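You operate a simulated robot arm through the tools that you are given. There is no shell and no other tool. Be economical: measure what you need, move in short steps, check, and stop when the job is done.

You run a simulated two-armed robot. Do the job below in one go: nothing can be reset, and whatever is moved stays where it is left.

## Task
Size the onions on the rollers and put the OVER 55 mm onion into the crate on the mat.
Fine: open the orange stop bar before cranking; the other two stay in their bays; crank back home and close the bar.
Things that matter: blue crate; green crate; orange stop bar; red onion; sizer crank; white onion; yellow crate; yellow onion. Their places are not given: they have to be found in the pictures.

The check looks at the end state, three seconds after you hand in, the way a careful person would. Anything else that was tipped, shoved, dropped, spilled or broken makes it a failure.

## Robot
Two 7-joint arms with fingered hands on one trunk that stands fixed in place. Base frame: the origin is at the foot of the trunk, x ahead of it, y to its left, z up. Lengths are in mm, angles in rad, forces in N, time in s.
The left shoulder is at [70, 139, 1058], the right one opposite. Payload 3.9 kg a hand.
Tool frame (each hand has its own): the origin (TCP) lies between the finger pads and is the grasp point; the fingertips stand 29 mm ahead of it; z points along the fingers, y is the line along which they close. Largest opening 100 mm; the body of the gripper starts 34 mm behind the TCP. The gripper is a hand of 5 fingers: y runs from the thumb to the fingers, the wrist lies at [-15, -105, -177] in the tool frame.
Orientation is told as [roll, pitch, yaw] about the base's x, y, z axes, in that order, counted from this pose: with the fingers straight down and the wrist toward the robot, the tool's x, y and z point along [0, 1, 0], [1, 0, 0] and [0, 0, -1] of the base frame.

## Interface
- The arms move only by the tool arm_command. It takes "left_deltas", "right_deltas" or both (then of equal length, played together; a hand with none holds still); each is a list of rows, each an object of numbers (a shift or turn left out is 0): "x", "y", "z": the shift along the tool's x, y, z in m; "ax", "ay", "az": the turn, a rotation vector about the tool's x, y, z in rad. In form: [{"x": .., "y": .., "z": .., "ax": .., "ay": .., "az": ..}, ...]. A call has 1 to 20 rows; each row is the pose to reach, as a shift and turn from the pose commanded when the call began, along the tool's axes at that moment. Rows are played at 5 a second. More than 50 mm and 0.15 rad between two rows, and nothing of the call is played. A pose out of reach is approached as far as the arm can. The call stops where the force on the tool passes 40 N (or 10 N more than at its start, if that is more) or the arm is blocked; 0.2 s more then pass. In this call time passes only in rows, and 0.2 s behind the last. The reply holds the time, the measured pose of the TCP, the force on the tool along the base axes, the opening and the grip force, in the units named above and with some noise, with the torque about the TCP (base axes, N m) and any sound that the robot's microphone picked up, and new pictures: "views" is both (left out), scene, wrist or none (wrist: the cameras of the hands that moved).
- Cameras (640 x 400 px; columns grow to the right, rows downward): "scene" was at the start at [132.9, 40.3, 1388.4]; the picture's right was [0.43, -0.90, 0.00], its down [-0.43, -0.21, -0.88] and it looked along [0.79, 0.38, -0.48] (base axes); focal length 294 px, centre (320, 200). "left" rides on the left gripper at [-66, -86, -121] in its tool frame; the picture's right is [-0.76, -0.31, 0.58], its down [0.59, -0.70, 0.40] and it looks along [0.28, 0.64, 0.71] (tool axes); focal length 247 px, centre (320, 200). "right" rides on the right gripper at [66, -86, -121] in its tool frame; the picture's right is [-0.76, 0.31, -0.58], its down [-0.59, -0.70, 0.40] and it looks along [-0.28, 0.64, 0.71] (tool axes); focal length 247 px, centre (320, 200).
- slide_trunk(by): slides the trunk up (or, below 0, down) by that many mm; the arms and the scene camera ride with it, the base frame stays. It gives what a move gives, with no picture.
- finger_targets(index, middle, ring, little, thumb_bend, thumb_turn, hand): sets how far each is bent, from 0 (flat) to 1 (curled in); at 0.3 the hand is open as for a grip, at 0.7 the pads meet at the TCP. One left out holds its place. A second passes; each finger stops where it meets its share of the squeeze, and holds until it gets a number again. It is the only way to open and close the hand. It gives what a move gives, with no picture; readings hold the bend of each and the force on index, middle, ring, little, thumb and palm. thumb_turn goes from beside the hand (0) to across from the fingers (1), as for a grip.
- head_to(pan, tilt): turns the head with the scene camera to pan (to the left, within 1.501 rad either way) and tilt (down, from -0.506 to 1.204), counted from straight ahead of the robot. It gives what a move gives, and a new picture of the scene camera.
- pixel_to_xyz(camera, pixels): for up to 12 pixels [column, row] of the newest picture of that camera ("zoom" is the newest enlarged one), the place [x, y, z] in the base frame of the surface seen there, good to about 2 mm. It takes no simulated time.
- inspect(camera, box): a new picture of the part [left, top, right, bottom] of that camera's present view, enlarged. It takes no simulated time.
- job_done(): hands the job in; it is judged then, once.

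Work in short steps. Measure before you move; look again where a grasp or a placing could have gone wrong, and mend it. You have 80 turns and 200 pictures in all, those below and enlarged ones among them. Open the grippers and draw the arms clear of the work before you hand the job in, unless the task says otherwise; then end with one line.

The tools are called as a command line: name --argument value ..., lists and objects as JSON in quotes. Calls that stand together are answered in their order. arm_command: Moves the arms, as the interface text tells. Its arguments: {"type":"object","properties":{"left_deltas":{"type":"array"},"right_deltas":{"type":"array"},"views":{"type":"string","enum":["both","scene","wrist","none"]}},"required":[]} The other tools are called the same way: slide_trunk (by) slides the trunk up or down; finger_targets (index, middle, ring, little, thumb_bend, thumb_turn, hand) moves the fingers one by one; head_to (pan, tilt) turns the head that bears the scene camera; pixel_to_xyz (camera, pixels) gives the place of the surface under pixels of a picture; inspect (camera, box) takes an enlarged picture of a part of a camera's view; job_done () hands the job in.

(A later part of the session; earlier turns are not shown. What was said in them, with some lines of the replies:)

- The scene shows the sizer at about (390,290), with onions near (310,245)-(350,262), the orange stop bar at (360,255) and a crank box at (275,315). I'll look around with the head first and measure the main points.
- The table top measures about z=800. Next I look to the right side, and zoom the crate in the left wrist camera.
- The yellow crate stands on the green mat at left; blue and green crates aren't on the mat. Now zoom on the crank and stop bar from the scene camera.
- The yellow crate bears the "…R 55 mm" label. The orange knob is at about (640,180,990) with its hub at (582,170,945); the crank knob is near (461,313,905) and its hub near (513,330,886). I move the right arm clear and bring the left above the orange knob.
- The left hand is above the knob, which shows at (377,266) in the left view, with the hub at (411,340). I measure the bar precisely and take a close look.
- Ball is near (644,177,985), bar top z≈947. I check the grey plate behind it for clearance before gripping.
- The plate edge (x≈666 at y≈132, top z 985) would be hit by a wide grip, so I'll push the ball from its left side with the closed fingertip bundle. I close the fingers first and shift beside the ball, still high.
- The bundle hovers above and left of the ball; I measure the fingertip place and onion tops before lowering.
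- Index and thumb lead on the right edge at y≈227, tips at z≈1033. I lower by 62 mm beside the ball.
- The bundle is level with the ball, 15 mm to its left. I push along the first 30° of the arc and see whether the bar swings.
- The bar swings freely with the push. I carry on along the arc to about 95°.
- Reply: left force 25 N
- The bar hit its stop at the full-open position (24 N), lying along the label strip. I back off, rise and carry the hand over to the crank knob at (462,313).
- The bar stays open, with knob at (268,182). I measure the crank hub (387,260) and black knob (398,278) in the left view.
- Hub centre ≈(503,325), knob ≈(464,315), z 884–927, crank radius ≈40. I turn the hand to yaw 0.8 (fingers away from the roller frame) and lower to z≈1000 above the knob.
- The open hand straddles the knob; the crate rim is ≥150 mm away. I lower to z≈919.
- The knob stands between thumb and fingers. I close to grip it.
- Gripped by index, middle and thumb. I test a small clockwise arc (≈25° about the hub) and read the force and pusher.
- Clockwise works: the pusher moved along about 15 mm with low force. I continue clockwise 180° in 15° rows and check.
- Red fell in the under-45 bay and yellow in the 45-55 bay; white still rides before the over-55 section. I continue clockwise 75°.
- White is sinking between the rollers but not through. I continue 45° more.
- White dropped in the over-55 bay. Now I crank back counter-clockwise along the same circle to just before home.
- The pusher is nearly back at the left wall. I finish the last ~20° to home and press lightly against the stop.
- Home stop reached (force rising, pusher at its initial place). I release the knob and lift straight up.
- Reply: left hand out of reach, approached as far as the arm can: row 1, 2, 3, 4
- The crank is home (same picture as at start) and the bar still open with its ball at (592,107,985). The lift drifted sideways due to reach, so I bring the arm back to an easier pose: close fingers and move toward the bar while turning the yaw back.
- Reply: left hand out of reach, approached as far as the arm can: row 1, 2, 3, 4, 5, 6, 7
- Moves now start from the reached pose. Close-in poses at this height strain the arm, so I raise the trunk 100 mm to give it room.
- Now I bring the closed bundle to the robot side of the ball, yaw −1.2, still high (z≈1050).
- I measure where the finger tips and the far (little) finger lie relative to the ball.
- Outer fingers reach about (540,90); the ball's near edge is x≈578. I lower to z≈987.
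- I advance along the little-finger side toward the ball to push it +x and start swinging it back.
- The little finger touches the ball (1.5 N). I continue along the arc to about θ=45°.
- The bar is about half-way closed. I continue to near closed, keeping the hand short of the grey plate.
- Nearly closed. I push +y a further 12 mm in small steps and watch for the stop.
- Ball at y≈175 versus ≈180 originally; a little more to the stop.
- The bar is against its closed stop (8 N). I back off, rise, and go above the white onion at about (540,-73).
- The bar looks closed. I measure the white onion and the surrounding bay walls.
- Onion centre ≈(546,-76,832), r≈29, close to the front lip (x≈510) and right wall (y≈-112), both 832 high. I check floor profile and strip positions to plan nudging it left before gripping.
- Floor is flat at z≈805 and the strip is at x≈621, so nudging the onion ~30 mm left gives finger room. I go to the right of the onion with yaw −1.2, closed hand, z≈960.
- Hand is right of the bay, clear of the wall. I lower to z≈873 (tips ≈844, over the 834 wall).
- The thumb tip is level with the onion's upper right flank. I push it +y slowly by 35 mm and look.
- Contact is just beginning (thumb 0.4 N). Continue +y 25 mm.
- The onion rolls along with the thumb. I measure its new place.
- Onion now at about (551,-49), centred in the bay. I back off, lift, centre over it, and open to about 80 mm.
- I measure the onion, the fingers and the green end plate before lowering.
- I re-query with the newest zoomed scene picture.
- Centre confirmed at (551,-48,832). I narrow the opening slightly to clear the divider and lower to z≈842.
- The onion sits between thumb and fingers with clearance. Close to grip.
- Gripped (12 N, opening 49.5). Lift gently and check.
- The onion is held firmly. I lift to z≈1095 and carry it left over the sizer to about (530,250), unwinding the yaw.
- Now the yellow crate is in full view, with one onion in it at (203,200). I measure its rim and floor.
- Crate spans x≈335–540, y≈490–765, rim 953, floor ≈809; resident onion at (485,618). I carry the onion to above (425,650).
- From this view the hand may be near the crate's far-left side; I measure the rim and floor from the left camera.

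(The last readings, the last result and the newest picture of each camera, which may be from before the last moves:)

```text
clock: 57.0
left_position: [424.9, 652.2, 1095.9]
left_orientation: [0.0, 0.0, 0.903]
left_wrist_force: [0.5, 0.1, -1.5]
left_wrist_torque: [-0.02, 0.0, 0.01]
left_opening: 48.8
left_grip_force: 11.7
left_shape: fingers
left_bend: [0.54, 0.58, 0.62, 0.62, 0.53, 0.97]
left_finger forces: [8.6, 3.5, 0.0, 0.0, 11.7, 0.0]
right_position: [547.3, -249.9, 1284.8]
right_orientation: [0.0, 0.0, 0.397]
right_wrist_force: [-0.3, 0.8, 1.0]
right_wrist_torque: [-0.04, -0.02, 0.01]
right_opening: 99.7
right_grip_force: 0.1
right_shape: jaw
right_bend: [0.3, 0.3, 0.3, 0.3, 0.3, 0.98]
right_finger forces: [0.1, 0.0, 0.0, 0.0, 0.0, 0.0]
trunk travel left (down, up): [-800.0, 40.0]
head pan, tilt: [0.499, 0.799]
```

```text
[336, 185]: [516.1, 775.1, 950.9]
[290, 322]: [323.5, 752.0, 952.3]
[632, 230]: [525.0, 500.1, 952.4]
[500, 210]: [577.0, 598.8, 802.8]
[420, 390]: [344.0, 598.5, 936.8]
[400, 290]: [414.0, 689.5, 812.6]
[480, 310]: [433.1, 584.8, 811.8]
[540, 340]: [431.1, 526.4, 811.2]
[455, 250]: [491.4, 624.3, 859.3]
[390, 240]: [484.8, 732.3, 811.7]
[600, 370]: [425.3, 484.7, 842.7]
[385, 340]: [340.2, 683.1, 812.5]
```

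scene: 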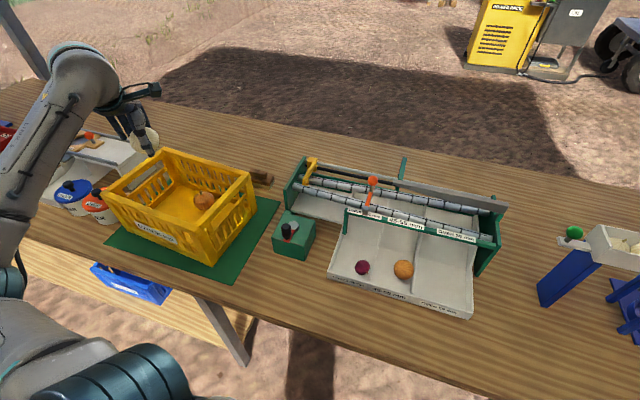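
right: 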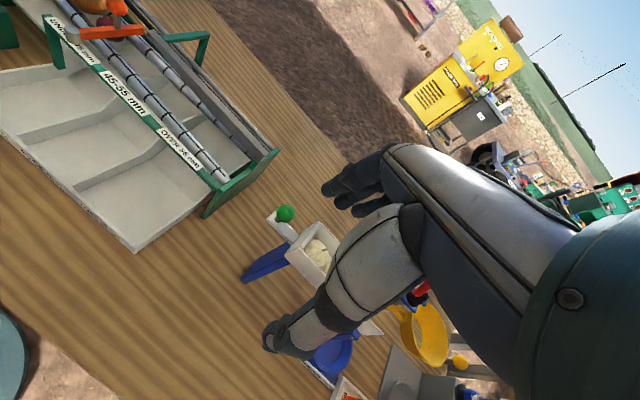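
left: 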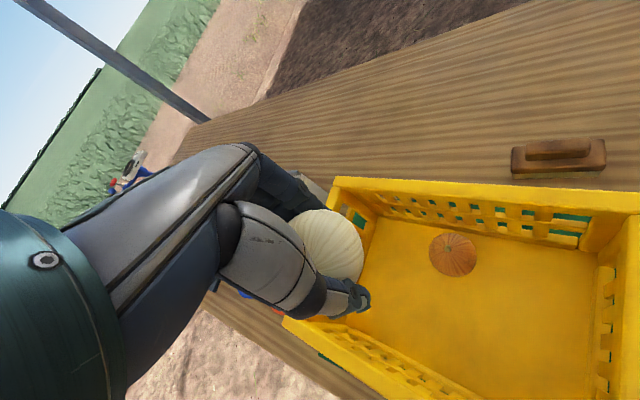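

Interior is x≈345–525, y≈500–755. I shift to (405,600), clear of the resident onion, and lower into the crate.

arm_command --left_deltas '[{"x": -0.0083, "y": -0.0265}, {"x": -0.0167, "y": -0.0531}, {"x": -0.0167, "y": -0.0531, "z": 0.04}, {"x": -0.0167, "y": -0.0531, "z": 0.08}, {"x": -0.0167, "y": -0.0531, "z": 0.12}]' --views "both"

```text
clock: 58.2
left_position: [405.0, 597.3, 974.2]
left_orientation: [0.001, 0.0, 0.903]
left_wrist_force: [0.1, 0.0, -1.1]
left_wrist_torque: [-0.01, -0.02, 0.04]
left_opening: 49.0
left_grip_force: 12.1
left_shape: fingers
left_bend: [0.54, 0.58, 0.62, 0.62, 0.53, 0.97]
left_finger forces: [8.7, 3.4, 0.1, 0.0, 11.8, 0.0]
right_position: [548.1, -250.9, 1284.3]
right_orientation: [-0.001, 0.0, 0.397]
right_wrist_force: [0.3, 0.3, 0.1]
right_wrist_torque: [0.03, 0.02, -0.02]
right_opening: 99.6
right_grip_force: 0.1
right_shape: jaw
right_bend: [0.3, 0.3, 0.3, 0.3, 0.3, 0.98]
right_finger forces: [0.0, 0.0, 0.0, 0.0, 0.0, 0.1]
trunk travel left (down, up): [-800.0, 40.0]
head pan, tilt: [0.499, 0.799]
```

scene: 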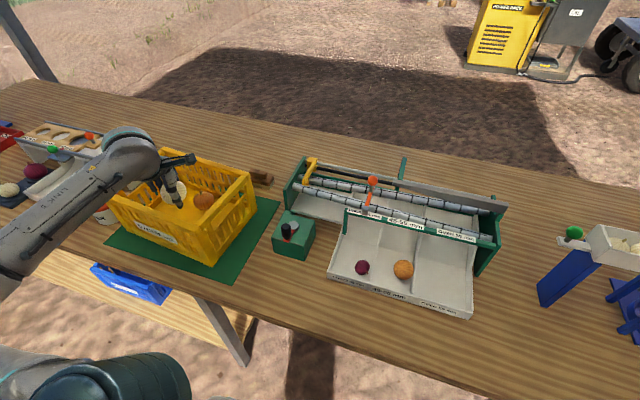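
left: 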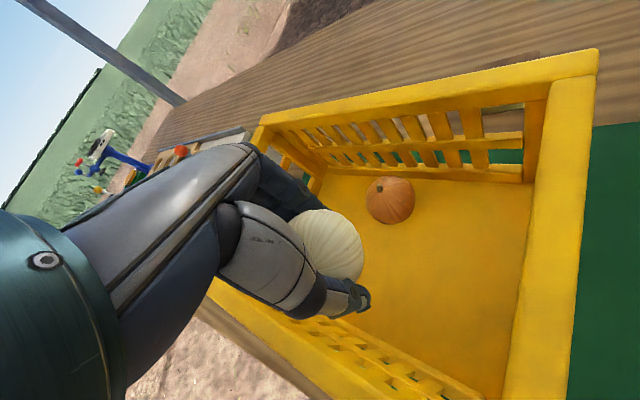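

Onion hangs inside the crate clear of the walls. I shift 15 mm left and lower to z≈868, keeping the camera pod over the rim.

arm_command --left_deltas '[{"x": 0.0093, "y": 0.0117, "z": 0.035}, {"x": 0.0093, "y": 0.0117, "z": 0.07}, {"x": 0.0093, "y": 0.0117, "z": 0.095}, {"x": 0.0093, "y": 0.0117, "z": 0.106}]' --views "both"

inspect --camera "scene" --box '[90, 120, 290, 280]'

```text
clock: 59.2
left_position: [404.0, 613.5, 867.3]
left_orientation: [0.0, 0.0, 0.902]
left_wrist_force: [0.4, 0.6, -1.4]
left_wrist_torque: [-0.02, 0.0, 0.01]
left_opening: 48.8
left_grip_force: 11.8
left_shape: fingers
left_bend: [0.54, 0.58, 0.62, 0.62, 0.53, 0.97]
left_finger forces: [8.7, 3.5, 0.1, 0.0, 11.6, 0.0]
right_position: [547.6, -250.9, 1284.4]
right_orientation: [0.002, 0.0, 0.399]
right_wrist_force: [-0.9, 0.1, 0.3]
right_wrist_torque: [-0.01, 0.01, 0.0]
right_opening: 99.4
right_grip_force: 0.0
right_shape: jaw
right_bend: [0.3, 0.3, 0.3, 0.3, 0.3, 0.98]
right_finger forces: [0.0, 0.1, 0.0, 0.0, 0.0, 0.1]
trunk travel left (down, up): [-800.0, 40.0]
head pan, tilt: [0.499, 0.799]
```

scene: 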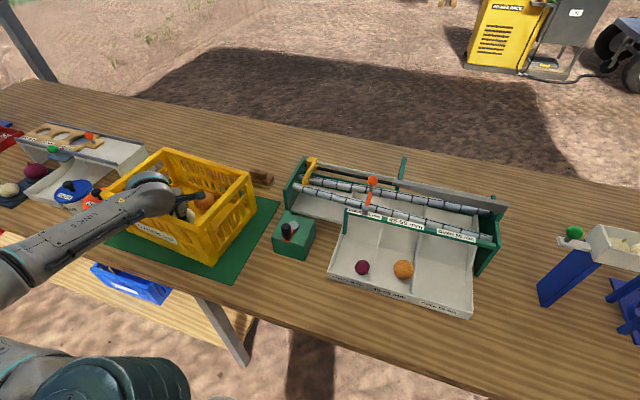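
left: 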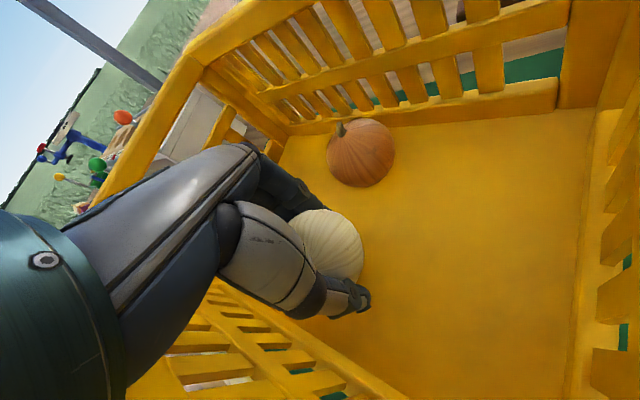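

```text
2.50 times, centred on (190, 200) of scene
```

zoom: 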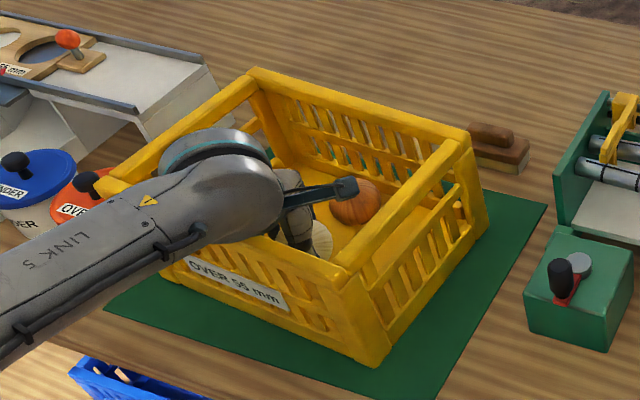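

No contact and the onion is just above the crate floor. Release, opening moderately.

finger_targets --hand "left" --index 0.4 --middle 0.4 --ring 0.4 --little 0.4 --thumb_bend 0.36

inspect --camera "left" --box '[220, 100, 460, 340]'

```text
clock: 60.2
left_position: [404.0, 613.8, 868.1]
left_orientation: [0.0, 0.001, 0.9]
left_wrist_force: [0.2, 0.5, 0.4]
left_wrist_torque: [-0.01, -0.01, 0.03]
left_opening: 79.1
left_grip_force: 0.1
left_shape: fingers
left_bend: [0.4, 0.4, 0.4, 0.4, 0.36, 0.97]
left_finger forces: [0.0, 0.0, 0.0, 0.1, 0.0, 0.0]
right_position: [546.7, -251.0, 1284.9]
right_orientation: [0.001, 0.001, 0.397]
right_wrist_force: [-1.0, -0.1, -1.0]
right_wrist_torque: [-0.01, 0.01, -0.02]
right_opening: 99.9
right_grip_force: 0.0
right_shape: jaw
right_bend: [0.3, 0.3, 0.3, 0.3, 0.3, 0.98]
right_finger forces: [0.1, 0.1, 0.1, 0.1, 0.0, 0.0]
trunk travel left (down, up): [-800.0, 40.0]
head pan, tilt: [0.499, 0.799]
```

```text
1.67 times, centred on (340, 220) of left
```

zoom: 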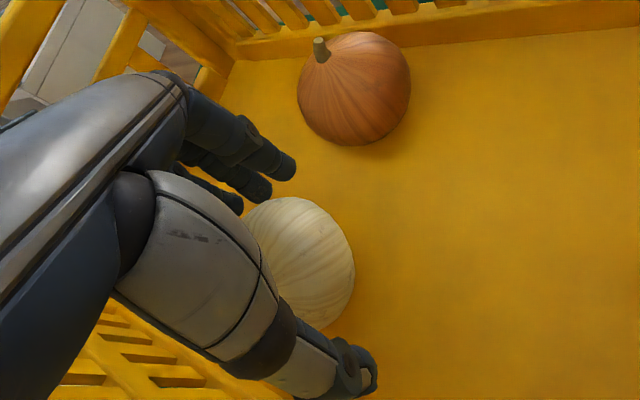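

The onion rests in the crate, hand free around it. I lift straight out and then retreat to near the initial pose.

arm_command --left_deltas '[{"z": -0.045}, {"z": -0.09}, {"z": -0.135}, {"z": -0.18}, {"z": -0.228}, {"x": -0.03, "y": -0.021, "z": -0.24, "az": 0.083}, {"x": -0.06, "y": -0.042, "z": -0.255, "az": 0.167}, {"x": -0.09, "y": -0.063, "z": -0.27, "az": 0.25}, {"x": -0.12, "y": -0.084, "z": -0.285, "az": 0.333}, {"x": -0.15, "y": -0.105, "z": -0.3, "az": 0.417}, {"x": -0.179, "y": -0.126, "z": -0.315, "az": 0.5}]' --views "both"

inspect --camera "scene" --box '[90, 120, 310, 290]'

inspect --camera "scene" --box '[270, 140, 520, 330]'

```text
clock: 62.6
left_position: [467.8, 402.8, 1185.8]
left_orientation: [0.004, 0.001, 0.4]
left_wrist_force: [0.3, -1.0, 0.2]
left_wrist_torque: [0.01, -0.01, 0.01]
left_opening: 79.4
left_grip_force: 0.0
left_shape: fingers
left_bend: [0.4, 0.4, 0.4, 0.4, 0.36, 0.98]
left_finger forces: [0.0, 0.0, 0.0, 0.1, 0.0, 0.0]
right_position: [546.8, -252.0, 1285.6]
right_orientation: [0.002, 0.001, 0.399]
right_wrist_force: [0.7, -0.4, -0.9]
right_wrist_torque: [-0.02, 0.02, 0.04]
right_opening: 99.5
right_grip_force: 0.1
right_shape: jaw
right_bend: [0.3, 0.3, 0.3, 0.3, 0.3, 0.98]
right_finger forces: [0.0, 0.0, 0.0, 0.1, 0.0, 0.1]
trunk travel left (down, up): [-800.0, 40.0]
head pan, tilt: [0.499, 0.799]
```

scene: 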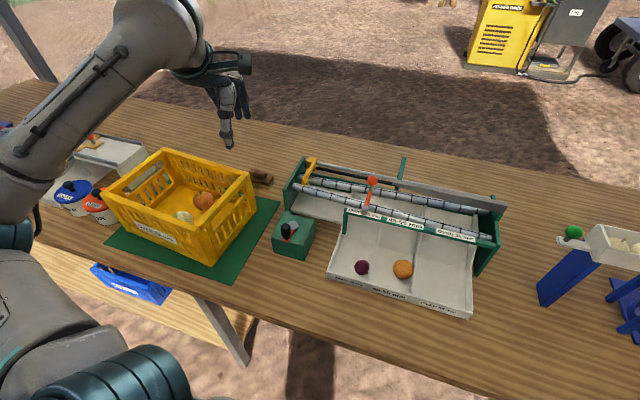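
left: 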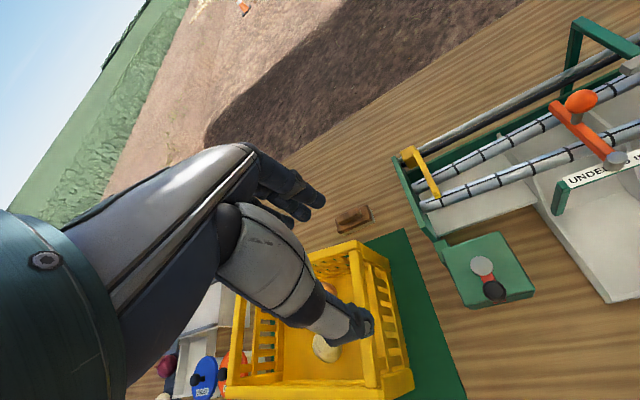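

```text
2.35 times, centred on (200, 205) of scene
```

zoom: 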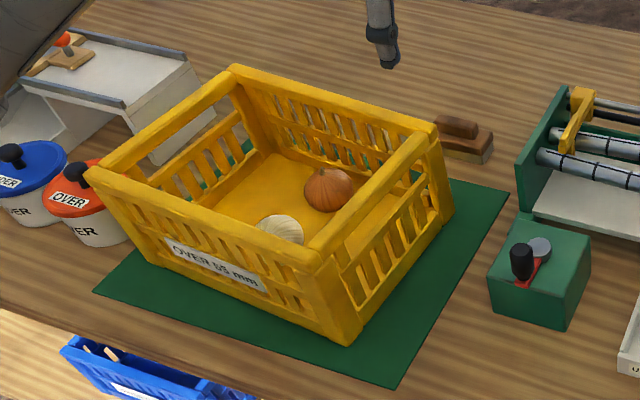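

```text
2.11 times, centred on (395, 235) of scene
```

zoom: 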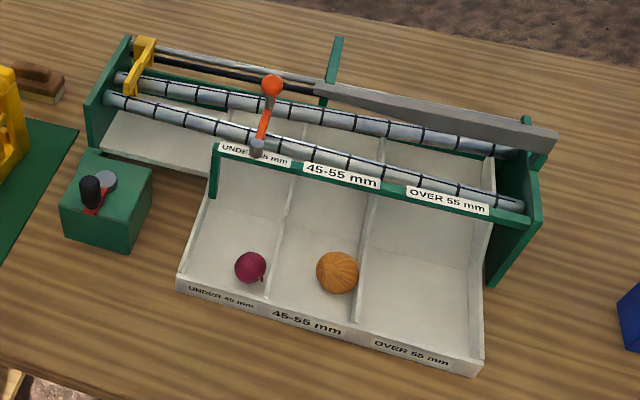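

All looks right: white onion in the yellow crate, red and yellow in their bays. I check the crank knob and bar positions numerically against the start, and open the left hand fully.

pixel_to_xyz --camera "left" --pixels '[[581, 100], [612, 160], [553, 107], [481, 265], [493, 290], [420, 165]]'

finger_targets --hand "left" --index 0.3 --middle 0.3 --ring 0.3 --little 0.3 --thumb_bend 0.3

```text
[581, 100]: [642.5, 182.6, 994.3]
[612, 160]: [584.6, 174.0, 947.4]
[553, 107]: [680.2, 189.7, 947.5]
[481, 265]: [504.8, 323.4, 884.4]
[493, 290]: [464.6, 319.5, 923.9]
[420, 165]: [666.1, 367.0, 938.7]
```

```text
clock: 63.6
left_position: [467.3, 402.9, 1186.4]
left_orientation: [-0.001, 0.0, 0.402]
left_wrist_force: [0.1, 0.5, -0.3]
left_wrist_torque: [0.01, -0.01, 0.01]
left_opening: 98.5
left_grip_force: 0.2
left_shape: fingers
left_bend: [0.3, 0.3, 0.3, 0.3, 0.3, 0.98]
left_finger forces: [0.1, 0.0, 0.1, 0.0, 0.1, 0.0]
right_position: [546.8, -251.0, 1283.9]
right_orientation: [0.0, 0.0, 0.397]
right_wrist_force: [-0.8, 0.5, -0.3]
right_wrist_torque: [0.01, 0.03, 0.0]
right_opening: 99.9
right_grip_force: 0.0
right_shape: jaw
right_bend: [0.3, 0.3, 0.3, 0.3, 0.3, 0.98]
right_finger forces: [0.0, 0.0, 0.0, 0.0, 0.1, 0.0]
trunk travel left (down, up): [-800.0, 40.0]
head pan, tilt: [0.499, 0.799]
```

The bar ball at (642.5,182.6,994) and the crank knob at (464.6,319.5,924) match their starting places within measurement error. Both hands are open and clear, so I hand in.

job_done

```text
The job is handed in.
```

The white onion (over 55 mm) is in the yellow crate on the mat. The red onion is in the under-45 bay and the yellow one in the 45–55 bay. The crank is back home, the stop bar is closed, and both hands are open and clear.
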